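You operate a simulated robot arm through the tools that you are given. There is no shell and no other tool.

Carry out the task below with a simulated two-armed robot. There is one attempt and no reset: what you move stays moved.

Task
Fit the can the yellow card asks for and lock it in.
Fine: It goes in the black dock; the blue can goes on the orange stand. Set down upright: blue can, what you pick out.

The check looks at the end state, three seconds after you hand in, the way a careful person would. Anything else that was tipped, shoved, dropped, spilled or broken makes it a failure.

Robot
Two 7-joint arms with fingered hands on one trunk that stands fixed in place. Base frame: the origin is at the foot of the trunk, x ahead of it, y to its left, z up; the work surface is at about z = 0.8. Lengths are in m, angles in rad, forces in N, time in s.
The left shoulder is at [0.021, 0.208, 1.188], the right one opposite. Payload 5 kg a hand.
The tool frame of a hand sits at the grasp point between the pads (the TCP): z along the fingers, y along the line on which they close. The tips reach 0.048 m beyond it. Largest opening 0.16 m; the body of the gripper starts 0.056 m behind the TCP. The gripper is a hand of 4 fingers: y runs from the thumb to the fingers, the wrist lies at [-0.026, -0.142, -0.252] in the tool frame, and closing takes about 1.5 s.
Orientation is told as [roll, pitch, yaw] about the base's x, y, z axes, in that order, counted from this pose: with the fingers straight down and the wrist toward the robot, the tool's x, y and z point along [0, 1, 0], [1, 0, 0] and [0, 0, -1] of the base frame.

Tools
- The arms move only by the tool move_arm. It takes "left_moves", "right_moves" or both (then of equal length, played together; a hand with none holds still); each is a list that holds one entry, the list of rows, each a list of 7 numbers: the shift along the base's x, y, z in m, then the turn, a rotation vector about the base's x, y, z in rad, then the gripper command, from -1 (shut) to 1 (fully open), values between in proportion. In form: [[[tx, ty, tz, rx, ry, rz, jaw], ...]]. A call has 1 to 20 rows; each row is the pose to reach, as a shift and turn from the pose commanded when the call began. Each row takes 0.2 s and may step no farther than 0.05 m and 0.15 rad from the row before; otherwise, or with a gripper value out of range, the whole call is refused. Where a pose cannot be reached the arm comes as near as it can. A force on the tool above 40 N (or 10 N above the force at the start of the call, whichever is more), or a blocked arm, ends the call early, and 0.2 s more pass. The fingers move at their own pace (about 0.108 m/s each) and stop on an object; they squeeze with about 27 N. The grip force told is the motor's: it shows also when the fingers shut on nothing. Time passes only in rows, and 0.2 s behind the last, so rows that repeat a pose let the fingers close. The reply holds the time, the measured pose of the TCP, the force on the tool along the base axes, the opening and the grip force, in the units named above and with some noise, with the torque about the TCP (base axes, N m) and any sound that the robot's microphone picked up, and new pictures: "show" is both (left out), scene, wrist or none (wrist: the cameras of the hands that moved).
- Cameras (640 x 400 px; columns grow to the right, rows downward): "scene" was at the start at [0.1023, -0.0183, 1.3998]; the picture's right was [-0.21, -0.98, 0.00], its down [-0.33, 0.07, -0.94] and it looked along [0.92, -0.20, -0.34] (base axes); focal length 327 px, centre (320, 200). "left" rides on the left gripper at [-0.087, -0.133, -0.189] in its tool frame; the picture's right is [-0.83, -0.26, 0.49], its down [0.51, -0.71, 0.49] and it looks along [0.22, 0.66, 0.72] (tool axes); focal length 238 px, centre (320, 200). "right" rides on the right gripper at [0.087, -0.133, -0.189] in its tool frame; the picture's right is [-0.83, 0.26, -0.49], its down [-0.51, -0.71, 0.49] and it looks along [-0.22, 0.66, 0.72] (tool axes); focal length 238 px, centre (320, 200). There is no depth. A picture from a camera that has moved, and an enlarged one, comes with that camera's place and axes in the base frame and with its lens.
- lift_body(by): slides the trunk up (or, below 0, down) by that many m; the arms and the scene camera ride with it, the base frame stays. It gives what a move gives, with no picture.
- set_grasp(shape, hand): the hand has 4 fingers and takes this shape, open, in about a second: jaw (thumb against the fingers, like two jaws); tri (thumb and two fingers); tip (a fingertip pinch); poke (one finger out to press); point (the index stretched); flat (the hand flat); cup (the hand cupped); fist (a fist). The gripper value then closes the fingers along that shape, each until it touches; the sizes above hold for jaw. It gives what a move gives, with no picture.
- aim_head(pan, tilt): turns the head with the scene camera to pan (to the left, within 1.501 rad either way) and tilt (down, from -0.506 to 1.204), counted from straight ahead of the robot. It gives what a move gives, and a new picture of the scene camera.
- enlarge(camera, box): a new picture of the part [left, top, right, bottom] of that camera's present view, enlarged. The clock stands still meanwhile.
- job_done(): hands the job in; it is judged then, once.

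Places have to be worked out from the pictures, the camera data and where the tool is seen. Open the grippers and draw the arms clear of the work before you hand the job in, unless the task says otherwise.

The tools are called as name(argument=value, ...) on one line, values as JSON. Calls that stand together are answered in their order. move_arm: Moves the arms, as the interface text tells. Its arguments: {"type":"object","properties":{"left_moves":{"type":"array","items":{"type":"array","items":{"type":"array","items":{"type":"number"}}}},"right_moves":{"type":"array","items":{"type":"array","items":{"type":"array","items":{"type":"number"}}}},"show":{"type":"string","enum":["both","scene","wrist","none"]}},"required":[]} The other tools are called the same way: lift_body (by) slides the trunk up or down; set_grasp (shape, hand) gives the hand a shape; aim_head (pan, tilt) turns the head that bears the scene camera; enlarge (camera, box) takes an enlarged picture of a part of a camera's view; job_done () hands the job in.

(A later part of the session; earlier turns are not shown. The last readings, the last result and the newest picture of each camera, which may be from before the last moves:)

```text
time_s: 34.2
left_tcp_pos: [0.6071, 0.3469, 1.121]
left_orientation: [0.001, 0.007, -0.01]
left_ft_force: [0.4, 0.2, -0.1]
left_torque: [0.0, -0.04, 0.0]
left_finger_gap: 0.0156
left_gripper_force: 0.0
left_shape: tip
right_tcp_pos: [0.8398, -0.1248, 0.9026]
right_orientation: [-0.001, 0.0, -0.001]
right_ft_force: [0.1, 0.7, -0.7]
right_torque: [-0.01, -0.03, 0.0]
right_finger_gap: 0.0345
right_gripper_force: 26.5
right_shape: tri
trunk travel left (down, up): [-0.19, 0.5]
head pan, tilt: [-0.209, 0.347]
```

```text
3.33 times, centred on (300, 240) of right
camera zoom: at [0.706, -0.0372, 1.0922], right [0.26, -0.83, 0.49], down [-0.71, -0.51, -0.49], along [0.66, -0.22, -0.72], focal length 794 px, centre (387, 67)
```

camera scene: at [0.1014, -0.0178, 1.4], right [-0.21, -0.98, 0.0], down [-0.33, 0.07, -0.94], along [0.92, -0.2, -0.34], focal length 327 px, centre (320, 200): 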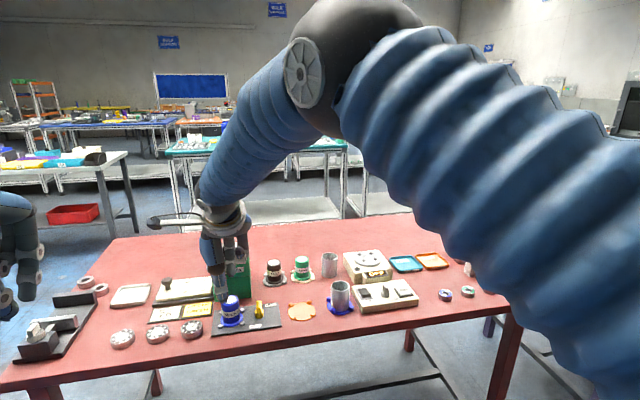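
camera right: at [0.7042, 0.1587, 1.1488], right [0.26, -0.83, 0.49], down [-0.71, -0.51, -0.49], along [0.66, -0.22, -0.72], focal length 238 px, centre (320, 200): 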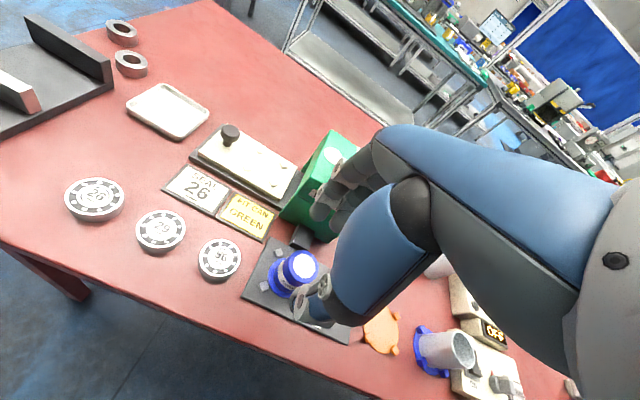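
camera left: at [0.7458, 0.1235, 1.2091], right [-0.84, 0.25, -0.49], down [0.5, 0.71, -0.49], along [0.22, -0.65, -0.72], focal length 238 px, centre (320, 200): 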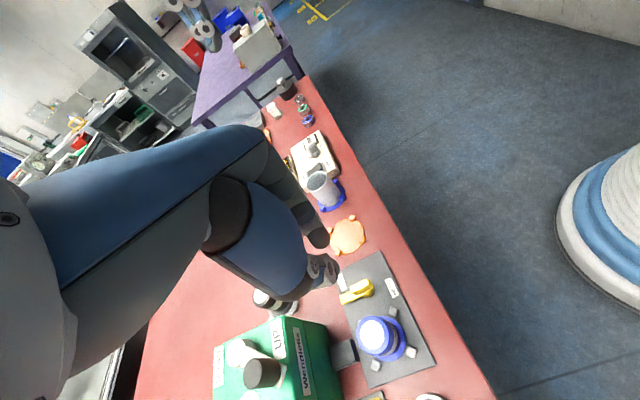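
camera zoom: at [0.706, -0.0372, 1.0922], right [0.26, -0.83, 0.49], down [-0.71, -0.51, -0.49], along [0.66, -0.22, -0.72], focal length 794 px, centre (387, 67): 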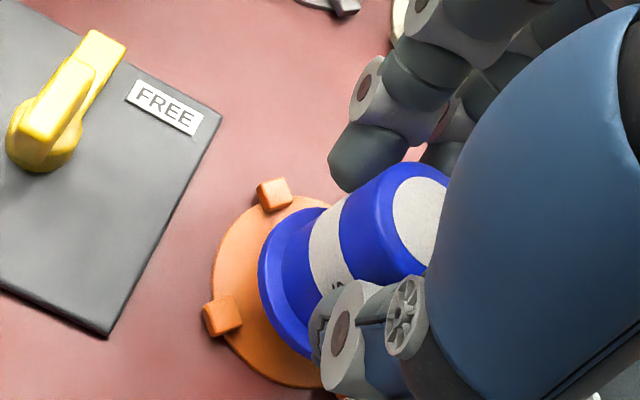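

Now the flange is laterally concentric with the disc (293 vs 291 px). Lowering with a +1 mm y tweak, fine steps at the end.

move_arm(right_moves=[[[-0.0005, 0.001, -0.01, 0, 0, 0, -1], [-0.0005, 0.001, -0.016, 0, 0, 0, -1], [-0.0005, 0.001, -0.019, 0, 0, 0, -1], [-0.0005, 0.001, -0.021, 0, 0, 0, -1], [-0.0005, 0.001, -0.022, 0, 0, 0, -1], [-0.0005, 0.001, -0.022, 0, 0, 0, -1]]], show="none")

enlarge(camera="scene", box=[275, 280, 335, 325])

enlarge(camera="right", box=[240, 180, 360, 300])

```text
time_s: 35.6
left_tcp_pos: [0.6047, 0.3477, 1.1212]
left_orientation: [-0.002, 0.007, -0.01]
left_ft_force: [0.0, -0.2, 0.5]
left_torque: [-0.03, 0.0, -0.01]
left_finger_gap: 0.0154
left_gripper_force: 0.0
left_shape: tip
right_tcp_pos: [0.8401, -0.1243, 0.883]
right_orientation: [-0.002, -0.003, 0.001]
right_ft_force: [6.4, 7.5, 17.7]
right_torque: [0.08, -0.1, 0.05]
right_finger_gap: 0.0358
right_gripper_force: 27.2
right_shape: tri
trunk travel left (down, up): [-0.19, 0.5]
head pan, tilt: [-0.209, 0.347]
```

```text
8.89 times, centred on (305, 302) of scene
camera zoom: at [0.1015, -0.0172, 1.4], right [-0.21, -0.98, 0.0], down [-0.33, 0.07, -0.94], along [0.92, -0.2, -0.34], focal length 2911 px, centre (453, -711)
```

zoom: 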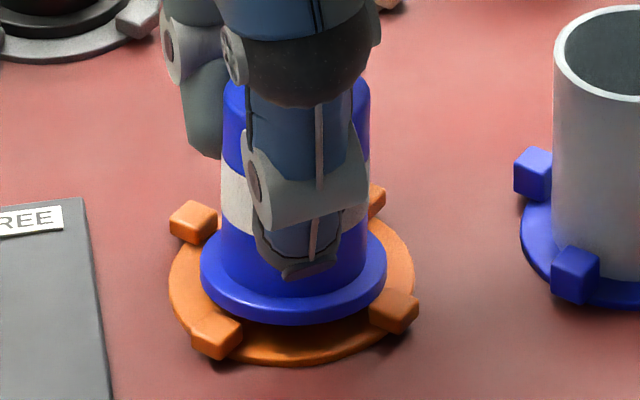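

```text
3.33 times, centred on (300, 240) of right
camera zoom: at [0.7057, -0.0357, 1.072], right [0.26, -0.83, 0.49], down [-0.71, -0.51, -0.49], along [0.66, -0.22, -0.72], focal length 794 px, centre (387, 67)
```

zoom: 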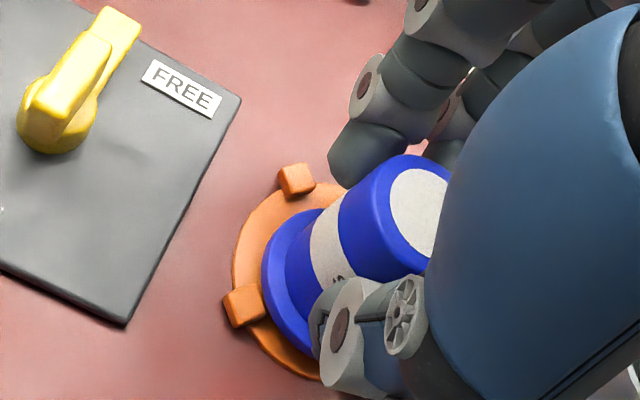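

It touches early (17.7 N, about 6 mm too high): the can is still tilted ~7° in the grasp, leaning toward (+x, -y). I'll lift 1 cm and counter-rotate the hand to make it upright, keeping the flange centred.

move_arm(right_moves=[[[0, 0, 0.008, 0, 0, 0, -1], [0, 0, 0.016, 0, 0, 0, -1], [-0.003, 0.003, 0.016, -0.04, -0.04, 0, -1], [-0.0058, 0.0058, 0.016, -0.08, -0.08, 0, -1], [-0.0058, 0.0058, 0.016, -0.08, -0.08, 0, -1]]], show="none")

enlarge(camera="scene", box=[275, 280, 335, 325])

enlarge(camera="right", box=[240, 180, 360, 300])

enlarge(camera="left", box=[500, 20, 640, 120])

```text
time_s: 36.8
left_tcp_pos: [0.6074, 0.3455, 1.12]
left_orientation: [0.001, 0.007, -0.01]
left_ft_force: [-0.4, 0.0, -0.4]
left_torque: [0.02, -0.01, 0.0]
left_finger_gap: 0.0157
left_gripper_force: 0.0
left_shape: tip
right_tcp_pos: [0.8339, -0.119, 0.896]
right_orientation: [-0.08, -0.079, 0.002]
right_ft_force: [0.4, 0.0, -1.2]
right_torque: [0.02, 0.01, 0.0]
right_finger_gap: 0.035
right_gripper_force: 27.3
right_shape: tri
trunk travel left (down, up): [-0.19, 0.5]
head pan, tilt: [-0.209, 0.347]
```

```text
8.89 times, centred on (305, 302) of scene
camera zoom: at [0.1027, -0.0184, 1.3998], right [-0.21, -0.98, 0.0], down [-0.33, 0.07, -0.94], along [0.92, -0.2, -0.34], focal length 2911 px, centre (453, -711)
```

zoom: 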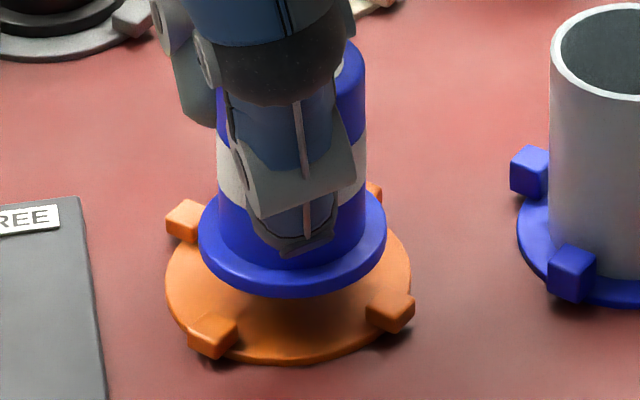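

```text
3.33 times, centred on (300, 240) of right
camera zoom: at [0.6856, -0.0172, 1.0674], right [0.22, -0.79, 0.57], down [-0.67, -0.55, -0.5], along [0.71, -0.27, -0.65], focal length 794 px, centre (387, 67)
```

zoom: 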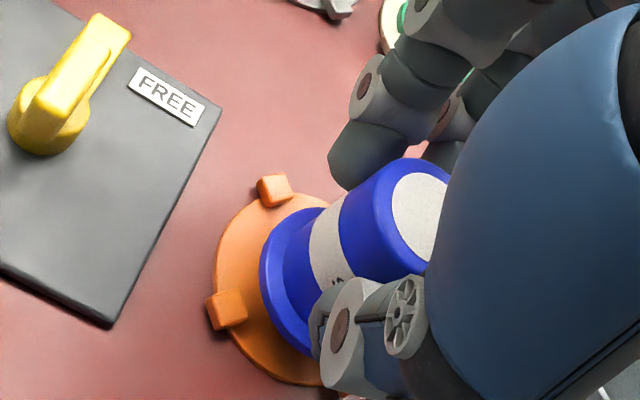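

```text
4.00 times, centred on (570, 70) of left
camera zoom: at [0.4747, 0.2616, 1.3103], right [-0.27, -0.83, -0.48], down [-0.71, 0.51, -0.49], along [0.65, 0.21, -0.73], focal length 953 px, centre (-680, 720)
```

zoom: 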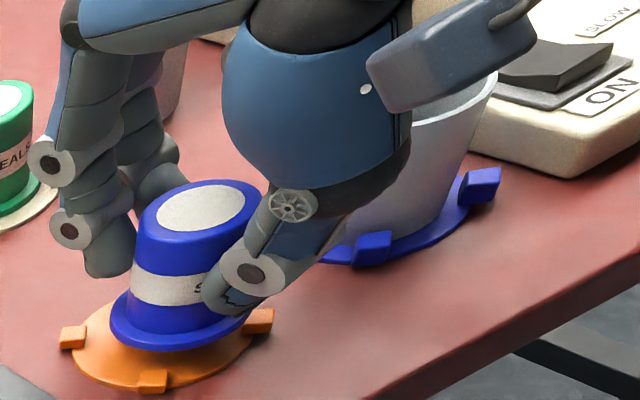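

The left camera gives a useful side view. I'll enlarge it more to measure flange versus disc.

enlarge(camera="left", box=[510, 75, 580, 121])

```text
8.70 times, centred on (545, 98) of left
camera zoom: at [0.4747, 0.2616, 1.3103], right [-0.27, -0.83, -0.48], down [-0.71, 0.51, -0.49], along [0.65, 0.21, -0.73], focal length 2073 px, centre (-1636, 1087)
```

zoom: 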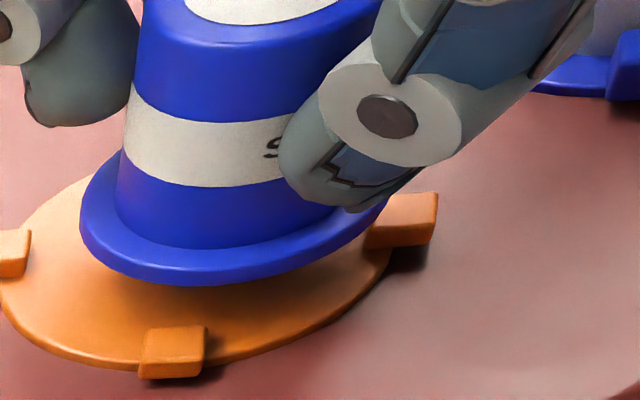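

Solving both views together: the flange needs to move +5.5 mm in x, +0.5 mm in y and drop about 19 mm. Applying the shift and lowering most of the way.

move_arm(right_moves=[[[0.0055, 0.0005, 0, 0, 0, 0, -1], [0.0055, 0.0005, -0.007, 0, 0, 0, -1], [0.0055, 0.0005, -0.012, 0, 0, 0, -1], [0.0055, 0.0005, -0.012, 0, 0, 0, -1]]], show="none")

enlarge(camera="scene", box=[275, 280, 335, 325])

enlarge(camera="left", box=[510, 75, 580, 121])

```text
time_s: 37.8
left_tcp_pos: [0.6069, 0.3463, 1.1199]
left_orientation: [0.0, 0.007, -0.011]
left_ft_force: [-0.2, 1.2, 0.0]
left_torque: [0.05, 0.0, 0.01]
left_finger_gap: 0.0161
left_gripper_force: 0.1
left_shape: tip
right_tcp_pos: [0.8386, -0.1189, 0.8833]
right_orientation: [-0.08, -0.08, 0.004]
right_ft_force: [-0.8, 0.7, -2.3]
right_torque: [0.01, -0.02, -0.03]
right_finger_gap: 0.0354
right_gripper_force: 27.0
right_shape: tri
trunk travel left (down, up): [-0.19, 0.5]
head pan, tilt: [-0.209, 0.347]
```

```text
8.89 times, centred on (305, 302) of scene
camera zoom: at [0.1024, -0.0179, 1.3998], right [-0.21, -0.98, 0.0], down [-0.33, 0.07, -0.94], along [0.92, -0.2, -0.34], focal length 2911 px, centre (453, -711)
```

zoom: 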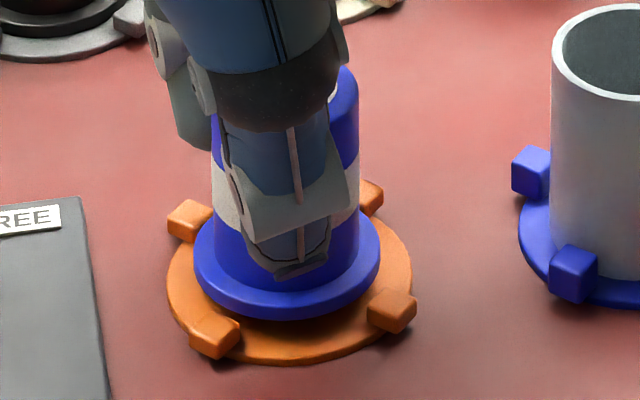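

```text
8.70 times, centred on (545, 98) of left
camera zoom: at [0.4743, 0.2622, 1.3104], right [-0.27, -0.83, -0.48], down [-0.71, 0.51, -0.49], along [0.65, 0.21, -0.73], focal length 2073 px, centre (-1636, 1087)
```

zoom: 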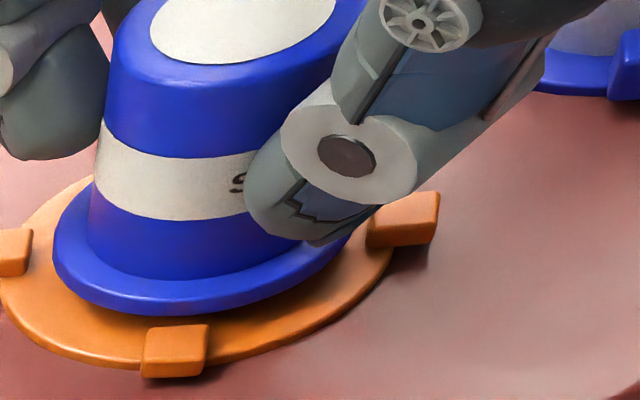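

Nicely concentric now. Final small tweak (+1, -0.8 mm) and lowering to contact.

move_arm(right_moves=[[[0.001, -0.0008, -0.002, 0, 0, 0, -1], [0.001, -0.0008, -0.004, 0, 0, 0, -1], [0.001, -0.0008, -0.005, 0, 0, 0, -1], [0.001, -0.0008, -0.006, 0, 0, 0, -1], [0.001, -0.0008, -0.007, 0, 0, 0, -1], [0.001, -0.0008, -0.007, 0, 0, 0, -1]]], show="none")

enlarge(camera="scene", box=[275, 280, 335, 325])

enlarge(camera="left", box=[510, 75, 580, 121])

```text
time_s: 39.2
left_tcp_pos: [0.6075, 0.3457, 1.1193]
left_orientation: [0.0, 0.006, -0.011]
left_ft_force: [0.0, -1.4, -0.3]
left_torque: [-0.01, 0.02, -0.03]
left_finger_gap: 0.0159
left_gripper_force: 0.0
left_shape: tip
right_tcp_pos: [0.8387, -0.119, 0.8775]
right_orientation: [-0.081, -0.08, 0.005]
right_ft_force: [-0.1, 0.2, 1.2]
right_torque: [-0.01, -0.02, -0.02]
right_finger_gap: 0.0352
right_gripper_force: 27.3
right_shape: tri
trunk travel left (down, up): [-0.19, 0.5]
head pan, tilt: [-0.209, 0.347]
```

```text
8.89 times, centred on (305, 302) of scene
camera zoom: at [0.1024, -0.018, 1.3998], right [-0.21, -0.98, 0.0], down [-0.33, 0.07, -0.94], along [0.92, -0.2, -0.34], focal length 2911 px, centre (453, -711)
```

zoom: 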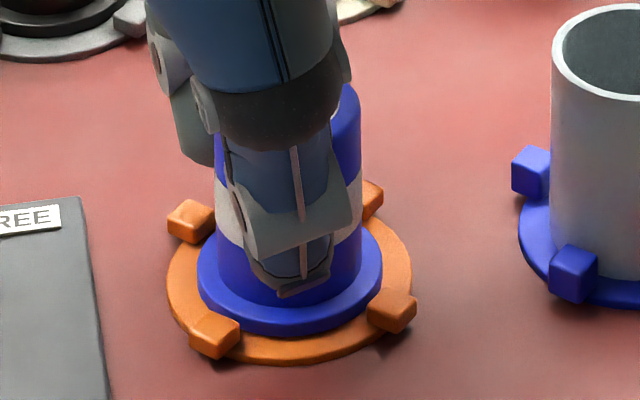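

```text
8.70 times, centred on (545, 98) of left
camera zoom: at [0.4743, 0.2621, 1.3104], right [-0.27, -0.83, -0.48], down [-0.71, 0.51, -0.49], along [0.65, 0.21, -0.73], focal length 2073 px, centre (-1636, 1087)
```

zoom: 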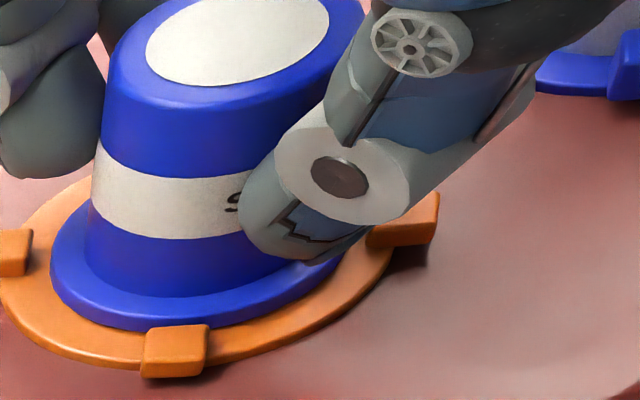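

The near lug now appears in front of the flange, so it's inside the lugs. Continuing down in 1 mm steps until contact.

move_arm(right_moves=[[[0, 0, -0.001, 0, 0, 0, -1], [0, 0, -0.002, 0, 0, 0, -1], [0, 0, -0.003, 0, 0, 0, -1], [0, 0, -0.003, 0, 0, 0, -1]]], show="none")

enlarge(camera="scene", box=[275, 280, 335, 325])

enlarge(camera="left", box=[510, 75, 580, 121])

```text
time_s: 40.2
left_tcp_pos: [0.6053, 0.3463, 1.1207]
left_orientation: [0.001, 0.007, -0.01]
left_ft_force: [0.1, 0.1, 0.1]
left_torque: [-0.02, -0.02, 0.0]
left_finger_gap: 0.0158
left_gripper_force: 0.1
left_shape: tip
right_tcp_pos: [0.8396, -0.1177, 0.8752]
right_orientation: [-0.08, -0.082, 0.004]
right_ft_force: [-0.3, -0.2, 12.2]
right_torque: [-0.03, -0.12, -0.03]
right_finger_gap: 0.0351
right_gripper_force: 26.9
right_shape: tri
trunk travel left (down, up): [-0.19, 0.5]
head pan, tilt: [-0.209, 0.347]
```

```text
8.89 times, centred on (305, 302) of scene
camera zoom: at [0.1013, -0.0178, 1.4], right [-0.21, -0.98, 0.0], down [-0.33, 0.07, -0.94], along [0.92, -0.2, -0.34], focal length 2911 px, centre (453, -711)
```

zoom: 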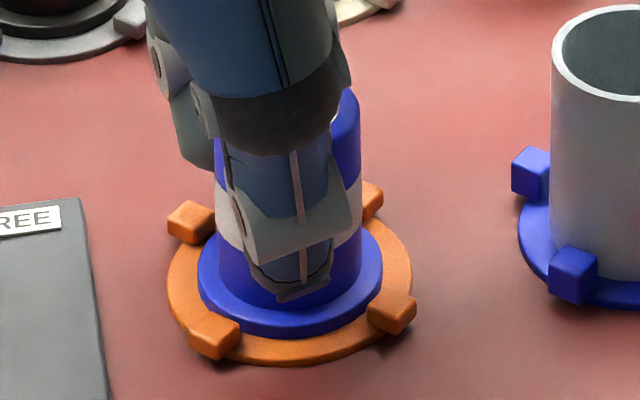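

```text
8.70 times, centred on (545, 98) of left
camera zoom: at [0.4733, 0.2623, 1.3108], right [-0.27, -0.83, -0.48], down [-0.71, 0.51, -0.49], along [0.65, 0.21, -0.73], focal length 2073 px, centre (-1636, 1087)
```

zoom: 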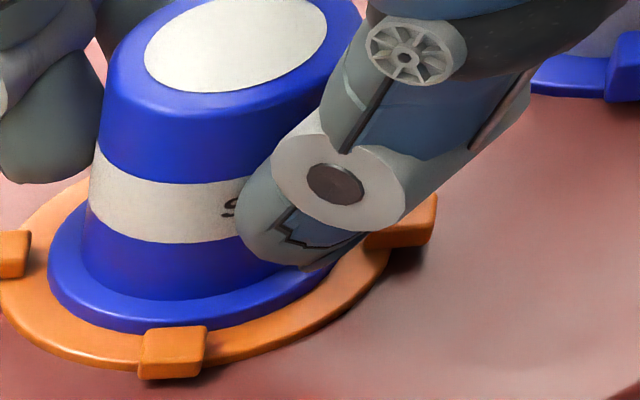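

Seated: purely vertical 12 N, and the lugs surround the flange. Easing and opening slowly.

move_arm(right_moves=[[[0, 0, 0.001, 0, 0, 0, -0.9], [0, 0, 0.001, 0, 0, 0, -0.7], [0, 0, 0.001, 0, 0, 0, -0.5], [0, 0, 0.001, 0, 0, 0, -0.35], [0, 0, 0.001, 0, 0, 0, -0.2], [0, 0, 0.001, 0, 0, 0, -0.2]]], show="none")

enlarge(camera="scene", box=[275, 280, 335, 325])

enlarge(camera="left", box=[500, 50, 600, 121])

```text
time_s: 41.6
left_tcp_pos: [0.6052, 0.347, 1.1203]
left_orientation: [0.0, 0.007, -0.01]
left_ft_force: [-1.0, -1.2, 0.1]
left_torque: [0.03, -0.02, -0.02]
left_finger_gap: 0.0158
left_gripper_force: 0.1
left_shape: tip
right_tcp_pos: [0.8392, -0.1193, 0.8747]
right_orientation: [-0.08, -0.079, 0.005]
right_ft_force: [-1.0, -0.1, 0.0]
right_torque: [0.01, -0.01, -0.02]
right_finger_gap: 0.0635
right_gripper_force: 0.0
right_shape: tri
trunk travel left (down, up): [-0.19, 0.5]
head pan, tilt: [-0.209, 0.347]
```

```text
8.89 times, centred on (305, 302) of scene
camera zoom: at [0.1024, -0.018, 1.3998], right [-0.21, -0.98, 0.0], down [-0.33, 0.07, -0.94], along [0.92, -0.2, -0.34], focal length 2911 px, centre (453, -711)
```

zoom: 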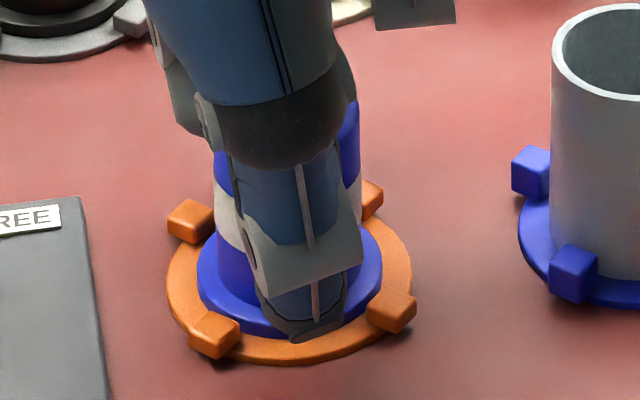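

```text
5.63 times, centred on (550, 86) of left
camera zoom: at [0.4743, 0.2621, 1.3103], right [-0.27, -0.83, -0.48], down [-0.71, 0.51, -0.49], along [0.65, 0.21, -0.73], focal length 1343 px, centre (-976, 845)
```

zoom: 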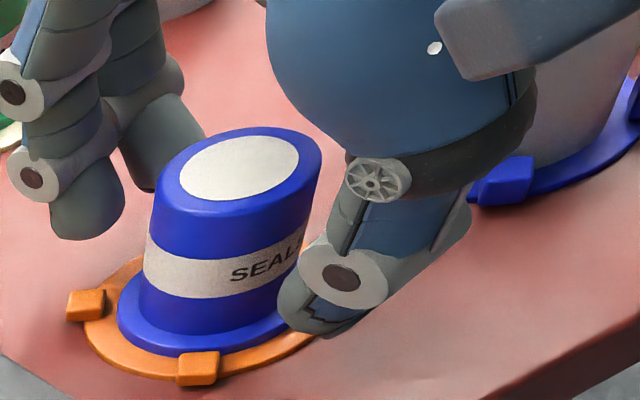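

Released with the can staying put. Opening a bit more, lifting straight up and levelling the hand.

move_arm(right_moves=[[[0, 0, 0.002, 0, 0, 0, 0], [0, 0, 0.004, 0, 0, 0, 0], [0, 0, 0.03, 0, 0, 0, 0], [0, 0, 0.07, 0, 0, 0, 0], [0, 0, 0.11, 0.04, 0.04, 0, 0], [0, 0, 0.15, 0.08, 0.08, 0, 0], [0, 0, 0.17, 0.08, 0.08, 0, 0]]], show="none")

enlarge(camera="scene", box=[275, 280, 335, 325])

enlarge(camera="left", box=[500, 50, 600, 121])

enlarge(camera="right", box=[200, 130, 380, 320])

```text
time_s: 43.2
left_tcp_pos: [0.6055, 0.3468, 1.1201]
left_orientation: [0.002, 0.006, -0.007]
left_ft_force: [0.0, 0.5, 0.1]
left_torque: [0.0, -0.02, 0.03]
left_finger_gap: 0.016
left_gripper_force: 0.2
left_shape: tip
right_tcp_pos: [0.8388, -0.1194, 1.0454]
right_orientation: [0.0, 0.0, -0.002]
right_ft_force: [-0.5, 0.9, -0.3]
right_torque: [0.0, -0.06, -0.03]
right_finger_gap: 0.0796
right_gripper_force: 0.1
right_shape: tri
trunk travel left (down, up): [-0.19, 0.5]
head pan, tilt: [-0.209, 0.347]
```

```text
8.89 times, centred on (305, 302) of scene
camera zoom: at [0.1021, -0.0177, 1.3998], right [-0.21, -0.98, 0.0], down [-0.33, 0.07, -0.94], along [0.92, -0.2, -0.34], focal length 2911 px, centre (453, -711)
```

zoom: 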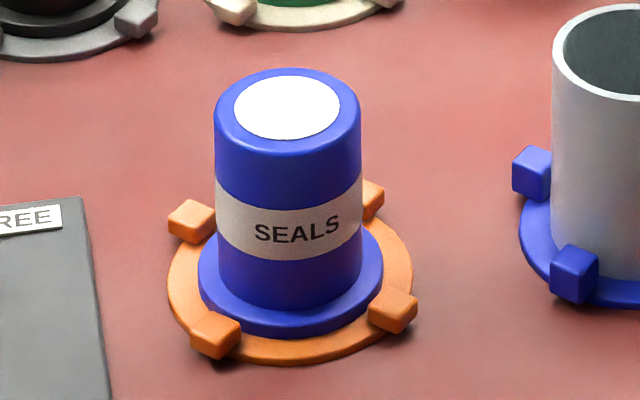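

```text
5.63 times, centred on (550, 86) of left
camera zoom: at [0.474, 0.2625, 1.3104], right [-0.27, -0.83, -0.48], down [-0.71, 0.51, -0.49], along [0.65, 0.21, -0.73], focal length 1343 px, centre (-976, 845)
```

zoom: 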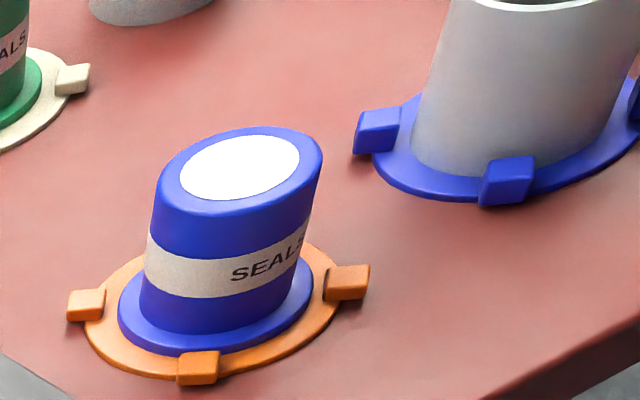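

```text
2.11 times, centred on (290, 225) of right
camera zoom: at [0.7049, -0.0314, 1.2356], right [0.26, -0.83, 0.49], down [-0.71, -0.51, -0.49], along [0.66, -0.22, -0.72], focal length 502 px, centre (383, 147)
```

zoom: 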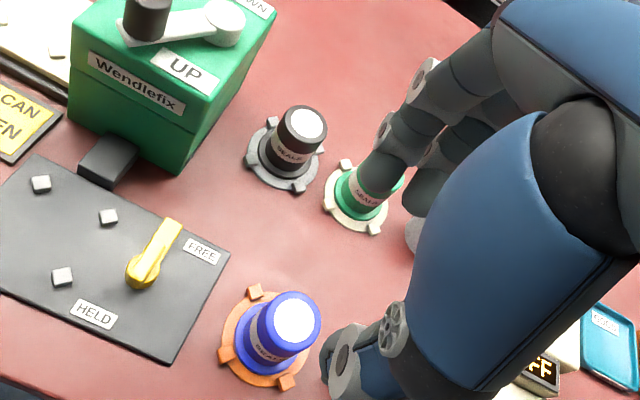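

The blue can is now upright inside the orange stand's lugs. Next the green can at (1.003,-0.151), which is near the reach limit, so I'll pitch the fingers forward about 0.25 rad and test the reach at a safe height, also lowering the trunk a little to level the shoulder.

move_arm(right_moves=[[[0.03, -0.006, 0.02, 0, -0.05, 0, 0], [0.06, -0.012, 0.03, 0, -0.1, 0, 0], [0.09, -0.018, 0.03, 0, -0.15, 0, 0], [0.12, -0.024, 0.03, 0, -0.2, 0, 0], [0.146, -0.028, 0.02, 0, -0.25, 0, 0], [0.146, -0.028, 0.0, 0, -0.25, 0, 0]]], show="both")

```text
time_s: 44.6
left_tcp_pos: [0.6063, 0.3468, 1.1192]
left_orientation: [-0.002, 0.006, -0.01]
left_ft_force: [0.0, -0.4, 0.5]
left_torque: [-0.03, 0.01, -0.01]
left_finger_gap: 0.0158
left_gripper_force: 0.1
left_shape: tip
right_tcp_pos: [0.9877, -0.1464, 1.0456]
right_orientation: [0.001, -0.251, -0.001]
right_ft_force: [1.1, 0.2, 1.0]
right_torque: [-0.06, 0.04, 0.02]
right_finger_gap: 0.0799
right_gripper_force: 0.1
right_shape: tri
trunk travel left (down, up): [-0.19, 0.5]
head pan, tilt: [-0.209, 0.347]
camera scene: at [0.1025, -0.018, 1.3998], right [-0.21, -0.98, 0.0], down [-0.33, 0.07, -0.94], along [0.92, -0.2, -0.34], focal length 327 px, centre (320, 200)
camera right: at [0.8096, -0.0591, 1.1968], right [0.13, -0.83, 0.54], down [-0.56, -0.51, -0.65], along [0.81, -0.22, -0.54], focal length 238 px, centre (320, 200)
```

scene: 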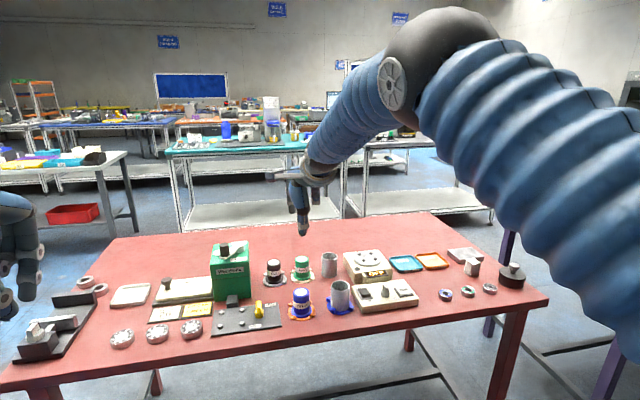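
right: 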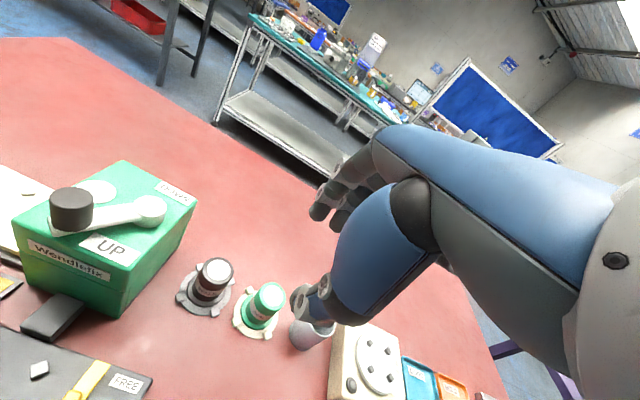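

Reached easily. I'll see whether less tilt is feasible: reduce pitch to about -0.1 at (0.997,-0.1475).

move_arm(right_moves=[[[0.005, 0, -0.01, 0, 0.07, 0, 0], [0.01, 0, -0.03, 0, 0.13, 0, 0], [0.01, 0, -0.05, 0, 0.15, 0, 0], [0.01, 0, -0.05, 0, 0.15, 0, 0]]], show="none")

enlarge(camera="scene", box=[240, 190, 360, 290])

enlarge(camera="right", box=[160, 130, 380, 360])

enlarge(camera="left", box=[420, 0, 600, 120])

```text
time_s: 45.6
left_tcp_pos: [0.6059, 0.3463, 1.1196]
left_orientation: [-0.001, 0.008, -0.009]
left_ft_force: [-0.6, -0.2, 0.0]
left_torque: [-0.03, -0.06, -0.04]
left_finger_gap: 0.0159
left_gripper_force: 0.1
left_shape: tip
right_tcp_pos: [0.9955, -0.1458, 0.996]
right_orientation: [-0.001, -0.1, 0.0]
right_ft_force: [-0.3, -0.7, 0.5]
right_torque: [-0.04, 0.01, -0.02]
right_finger_gap: 0.0795
right_gripper_force: 0.1
right_shape: tri
trunk travel left (down, up): [-0.19, 0.5]
head pan, tilt: [-0.209, 0.347]
```

```text
4.00 times, centred on (300, 240) of scene
camera zoom: at [0.102, -0.018, 1.3999], right [-0.21, -0.98, 0.0], down [-0.33, 0.07, -0.94], along [0.92, -0.2, -0.34], focal length 1310 px, centre (400, 40)
```

zoom: 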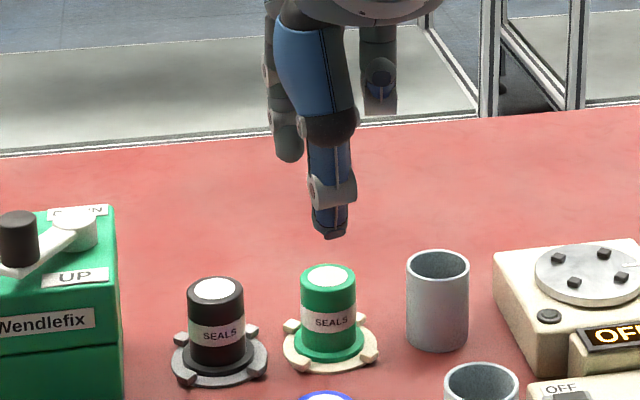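

```text
1.74 times, centred on (270, 245) of right
camera zoom: at [0.8433, -0.0588, 1.1714], right [0.21, -0.83, 0.51], down [-0.66, -0.51, -0.56], along [0.72, -0.22, -0.65], focal length 414 px, centre (407, 122)
```

zoom: 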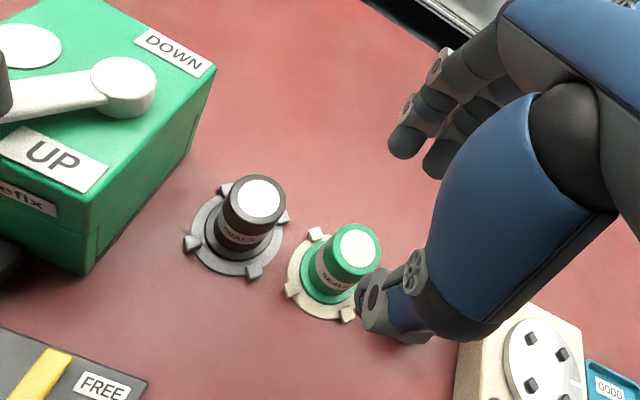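

```text
3.33 times, centred on (510, 60) of left
camera zoom: at [0.4739, 0.2621, 1.3106], right [-0.27, -0.83, -0.48], down [-0.71, 0.51, -0.49], along [0.65, 0.21, -0.73], focal length 794 px, centre (-313, 667)
```

zoom: 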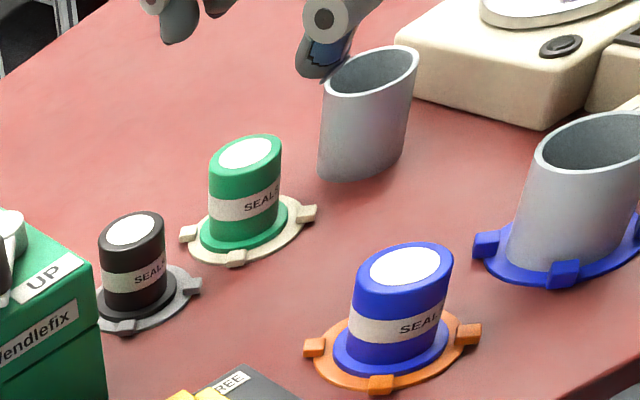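

Pitch -0.1 is reachable, so I'll use that. Moving down to just above the green can to check alignment.

move_arm(right_moves=[[[0.003, -0.002, -0.03, 0, 0, 0, 0], [0.003, -0.002, -0.055, 0, 0, 0, -0.1], [0.003, -0.002, -0.055, 0, 0, 0, -0.1]]], show="none")

enlarge(camera="scene", box=[250, 220, 350, 295])

enlarge(camera="right", box=[220, 150, 380, 310])

enlarge(camera="left", box=[450, 0, 550, 80])

```text
time_s: 46.4
left_tcp_pos: [0.6057, 0.3467, 1.1203]
left_orientation: [0.0, 0.007, -0.012]
left_ft_force: [-0.3, 0.5, -0.1]
left_torque: [0.03, 0.0, 0.02]
left_finger_gap: 0.0159
left_gripper_force: 0.0
left_shape: tip
right_tcp_pos: [0.9984, -0.149, 0.9401]
right_orientation: [0.0, -0.099, 0.0]
right_ft_force: [0.0, 0.2, -0.5]
right_torque: [0.03, 0.01, 0.02]
right_finger_gap: 0.0725
right_gripper_force: 0.0
right_shape: tri
trunk travel left (down, up): [-0.19, 0.5]
head pan, tilt: [-0.209, 0.347]
```

```text
5.33 times, centred on (300, 258) of scene
camera zoom: at [0.1023, -0.0181, 1.3998], right [-0.21, -0.98, 0.0], down [-0.33, 0.07, -0.94], along [0.92, -0.2, -0.34], focal length 1746 px, centre (427, -107)
```

zoom: 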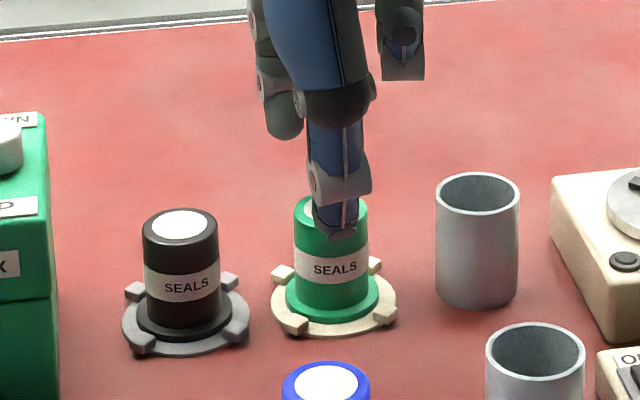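

```text
2.50 times, centred on (300, 230) of right
camera zoom: at [0.8463, -0.0603, 1.1159], right [0.21, -0.83, 0.51], down [-0.66, -0.51, -0.56], along [0.72, -0.22, -0.65], focal length 596 px, centre (370, 125)
```

zoom: 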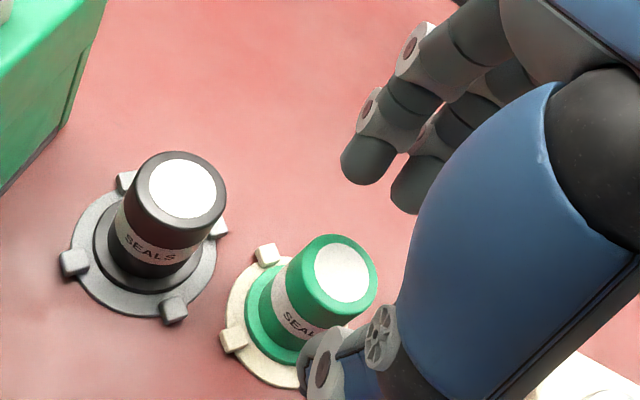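

```text
5.00 times, centred on (500, 40) of left
camera zoom: at [0.4742, 0.262, 1.3105], right [-0.27, -0.83, -0.48], down [-0.71, 0.51, -0.49], along [0.65, 0.21, -0.73], focal length 1192 px, centre (-580, 1000)
```

zoom: 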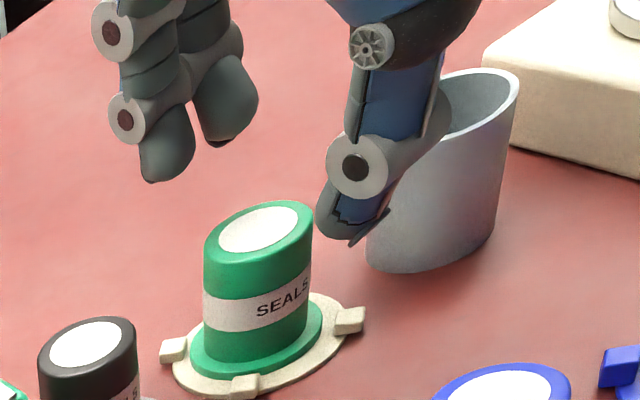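

Thumb and fingers straddle the green can well with ~13 mm clearance each side. Descending to grasp height.

move_arm(right_moves=[[[0, 0, -0.03, 0, 0, 0, -0.1], [0, 0, -0.05, 0, 0, 0, -0.1], [0, 0, -0.059, 0, 0, 0, -0.1], [0, 0, -0.059, 0, 0, 0, -0.1]]], show="none")

enlarge(camera="scene", box=[250, 220, 350, 295])

enlarge(camera="left", box=[450, 0, 550, 80])

```text
time_s: 47.4
left_tcp_pos: [0.6069, 0.3473, 1.1205]
left_orientation: [-0.001, 0.006, -0.012]
left_ft_force: [0.5, -0.1, 0.4]
left_torque: [0.02, 0.0, 0.05]
left_finger_gap: 0.0158
left_gripper_force: 0.1
left_shape: tip
right_tcp_pos: [0.9981, -0.1473, 0.8814]
right_orientation: [-0.001, -0.1, 0.0]
right_ft_force: [-0.7, 0.1, 0.6]
right_torque: [-0.04, -0.02, 0.01]
right_finger_gap: 0.0726
right_gripper_force: 0.0
right_shape: tri
trunk travel left (down, up): [-0.19, 0.5]
head pan, tilt: [-0.209, 0.347]
```

```text
5.33 times, centred on (300, 258) of scene
camera zoom: at [0.1022, -0.018, 1.3998], right [-0.21, -0.98, 0.0], down [-0.33, 0.07, -0.94], along [0.92, -0.2, -0.34], focal length 1746 px, centre (427, -107)
```

zoom: 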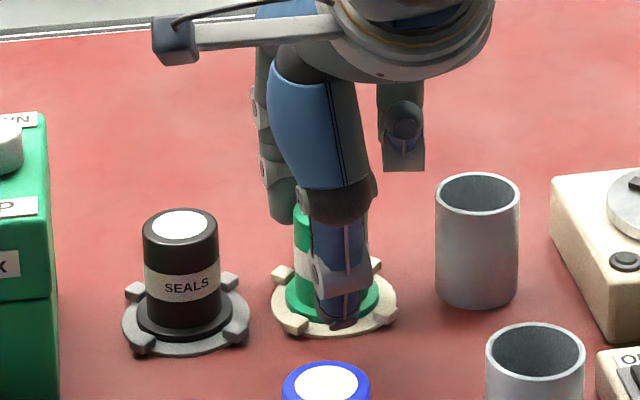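

```text
5.00 times, centred on (500, 40) of left
camera zoom: at [0.4741, 0.2621, 1.3105], right [-0.27, -0.83, -0.48], down [-0.71, 0.51, -0.49], along [0.65, 0.21, -0.73], focal length 1192 px, centre (-580, 1000)
```

zoom: 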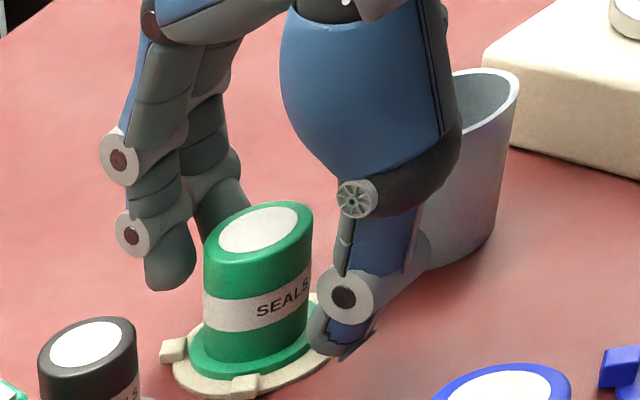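

Well placed with no contact. Closing on the green can.

move_arm(right_moves=[[[0, 0, 0, 0, 0, 0, -0.4], [0, 0, 0, 0, 0, 0, -0.7], [0, 0, 0, 0, 0, 0, -1], [0, 0, 0, 0, 0, 0, -1], [0, 0, 0, 0, 0, 0, -1], [0, 0, 0, 0, 0, 0, -1]]], show="none")

enlarge(camera="scene", box=[250, 220, 350, 295])

enlarge(camera="left", box=[450, 0, 550, 80])

```text
time_s: 48.8
left_tcp_pos: [0.6066, 0.3464, 1.12]
left_orientation: [-0.001, 0.007, -0.01]
left_ft_force: [-1.2, -0.3, -1.0]
left_torque: [0.0, -0.03, 0.01]
left_finger_gap: 0.0159
left_gripper_force: 0.0
left_shape: tip
right_tcp_pos: [1.0006, -0.1488, 0.8826]
right_orientation: [0.0, -0.101, 0.0]
right_ft_force: [8.9, -1.8, 6.6]
right_torque: [-0.07, -0.49, 0.03]
right_finger_gap: 0.0336
right_gripper_force: 27.3
right_shape: tri
trunk travel left (down, up): [-0.19, 0.5]
head pan, tilt: [-0.209, 0.347]
```

```text
5.33 times, centred on (300, 258) of scene
camera zoom: at [0.1025, -0.018, 1.3998], right [-0.21, -0.98, 0.0], down [-0.33, 0.07, -0.94], along [0.92, -0.2, -0.34], focal length 1746 px, centre (427, -107)
```

zoom: 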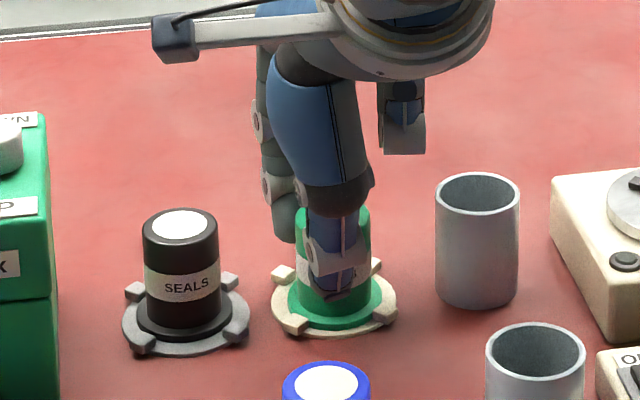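

```text
5.00 times, centred on (500, 40) of left
camera zoom: at [0.4744, 0.2621, 1.3104], right [-0.27, -0.83, -0.48], down [-0.71, 0.51, -0.49], along [0.65, 0.21, -0.73], focal length 1192 px, centre (-580, 1000)
```

zoom: 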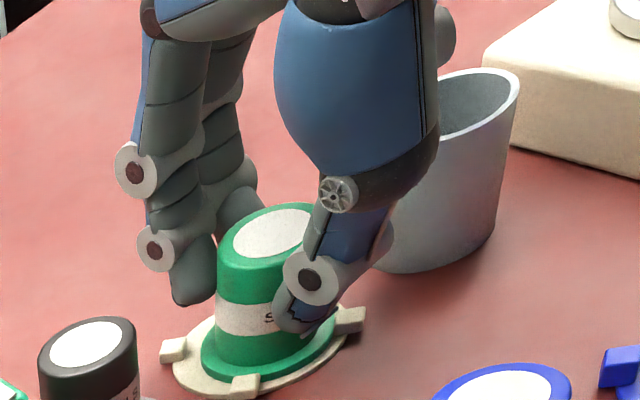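

The fingers pulled the can a few mm against the stand's near lugs (9 N). I'll shift +5 mm in x to relieve it, then lift slowly and check.

move_arm(right_moves=[[[0.003, 0, 0, 0, 0, 0, -1], [0.005, 0, 0, 0, 0, 0, -1], [0.005, 0, 0.008, 0, 0, 0, -1], [0.005, 0, 0.02, 0, 0, 0, -1], [0.005, 0, 0.03, 0, 0, 0, -1], [0.005, 0, 0.03, 0, 0, 0, -1]]], show="none")

enlarge(camera="scene", box=[250, 220, 350, 295])

enlarge(camera="left", box=[450, 0, 550, 80])

```text
time_s: 50.2
left_tcp_pos: [0.6065, 0.3479, 1.12]
left_orientation: [0.0, 0.007, -0.009]
left_ft_force: [-0.3, 0.9, 0.1]
left_torque: [0.01, 0.02, 0.0]
left_finger_gap: 0.0158
left_gripper_force: 0.0
left_shape: tip
right_tcp_pos: [1.0042, -0.149, 0.912]
right_orientation: [-0.001, -0.101, 0.0]
right_ft_force: [0.3, 0.4, -1.2]
right_torque: [-0.01, 0.01, 0.0]
right_finger_gap: 0.0338
right_gripper_force: 27.3
right_shape: tri
trunk travel left (down, up): [-0.19, 0.5]
head pan, tilt: [-0.209, 0.347]
```

```text
5.33 times, centred on (300, 258) of scene
camera zoom: at [0.1027, -0.0181, 1.3998], right [-0.21, -0.98, 0.0], down [-0.33, 0.07, -0.94], along [0.92, -0.2, -0.34], focal length 1746 px, centre (427, -107)
```

zoom: 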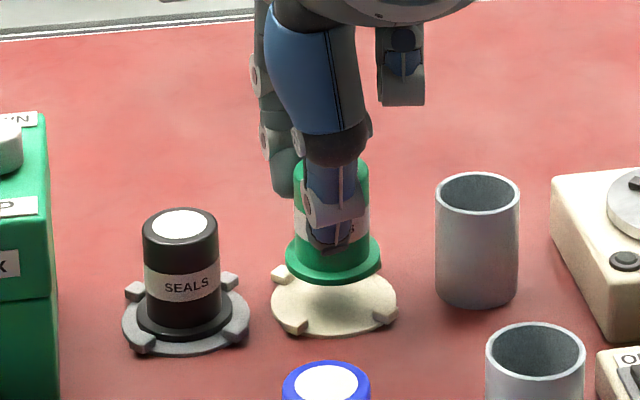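

```text
5.00 times, centred on (500, 40) of left
camera zoom: at [0.4746, 0.262, 1.3103], right [-0.27, -0.83, -0.48], down [-0.71, 0.51, -0.49], along [0.65, 0.21, -0.73], focal length 1192 px, centre (-580, 1000)
```

zoom: 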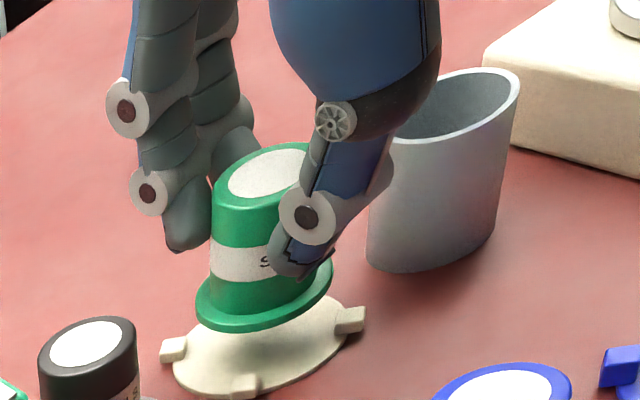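

The green can is up and looks upright. Carrying it high, back and around over to hover above the dock.

move_arm(right_moves=[[[0, 0, 0.045, 0, 0, 0, -1], [-0.01, 0, 0.085, 0, 0, 0, -1], [-0.055, 0, 0.09, 0, 0, 0, -1], [-0.1, 0.01, 0.09, 0, 0, 0, -1], [-0.135, 0.04, 0.09, 0, 0, 0, -1], [-0.16, 0.08, 0.09, 0, 0, 0, -1], [-0.168, 0.125, 0.09, 0, 0, 0, -1], [-0.168, 0.17, 0.09, 0, 0, 0, -1], [-0.168, 0.205, 0.08, 0, 0, 0, -1], [-0.168, 0.215, 0.05, 0, 0, 0, -1], [-0.168, 0.215, 0.02, 0, 0, 0, -1], [-0.168, 0.215, 0.02, 0, 0, 0, -1]]], show="both")

enlarge(camera="scene", box=[200, 270, 290, 340])

enlarge(camera="left", box=[400, 80, 530, 180])

```text
time_s: 52.8
left_tcp_pos: [0.6058, 0.3464, 1.1199]
left_orientation: [-0.002, 0.008, -0.008]
left_ft_force: [-1.0, -0.2, 0.9]
left_torque: [0.03, -0.02, 0.02]
left_finger_gap: 0.0157
left_gripper_force: 0.0
left_shape: tip
right_tcp_pos: [0.836, 0.0668, 0.9336]
right_orientation: [0.0, -0.099, -0.001]
right_ft_force: [-0.5, -0.8, -1.7]
right_torque: [0.01, -0.02, 0.01]
right_finger_gap: 0.0339
right_gripper_force: 27.1
right_shape: tri
trunk travel left (down, up): [-0.19, 0.5]
head pan, tilt: [-0.209, 0.347]
camera scene: at [0.102, -0.018, 1.3999], right [-0.21, -0.98, 0.0], down [-0.33, 0.07, -0.94], along [0.92, -0.2, -0.34], focal length 327 px, centre (320, 200)
camera right: at [0.6842, 0.1544, 1.1079], right [0.21, -0.83, 0.51], down [-0.66, -0.51, -0.56], along [0.72, -0.22, -0.65], focal length 238 px, centre (320, 200)
```

scene: 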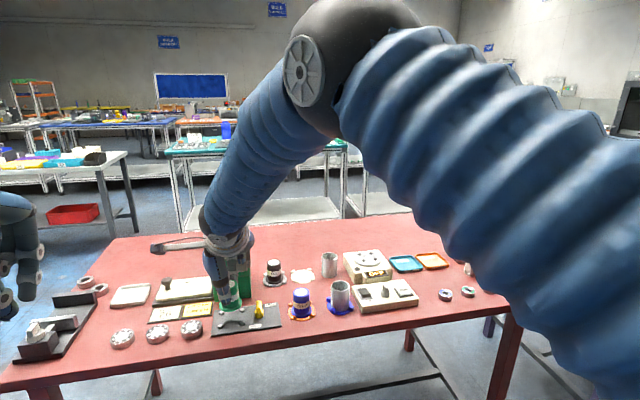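
right: 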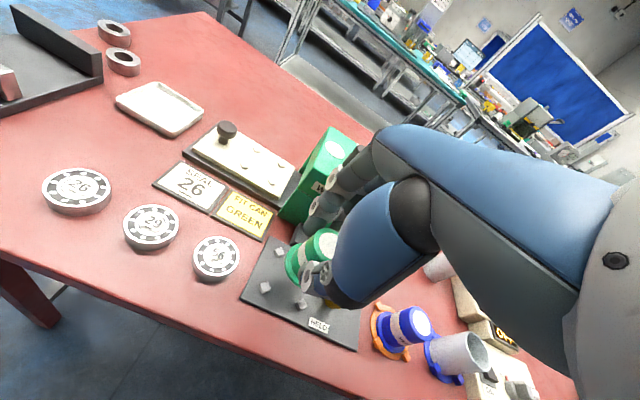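

```text
5.71 times, centred on (245, 305) of scene
camera zoom: at [0.102, -0.018, 1.3999], right [-0.21, -0.98, 0.0], down [-0.33, 0.07, -0.94], along [0.92, -0.2, -0.34], focal length 1871 px, centre (749, -400)
```

zoom: 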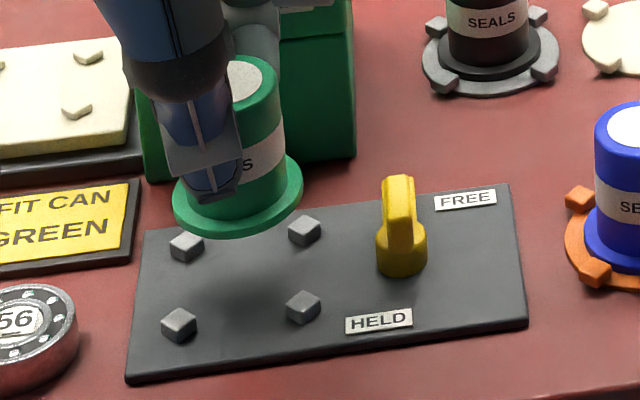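

```text
4.00 times, centred on (465, 130) of left
camera zoom: at [0.4739, 0.2622, 1.3106], right [-0.27, -0.83, -0.48], down [-0.71, 0.51, -0.49], along [0.65, 0.21, -0.73], focal length 953 px, centre (-260, 480)
```

zoom: 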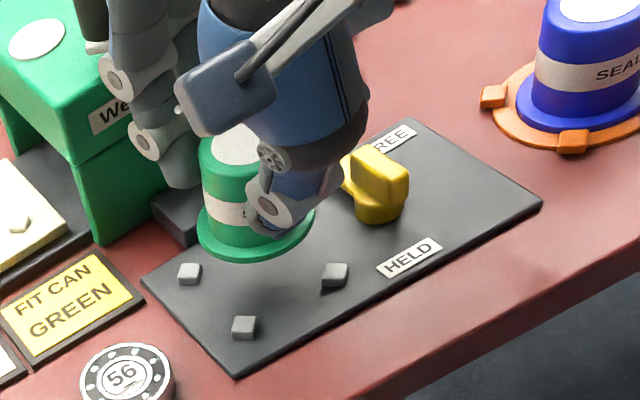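

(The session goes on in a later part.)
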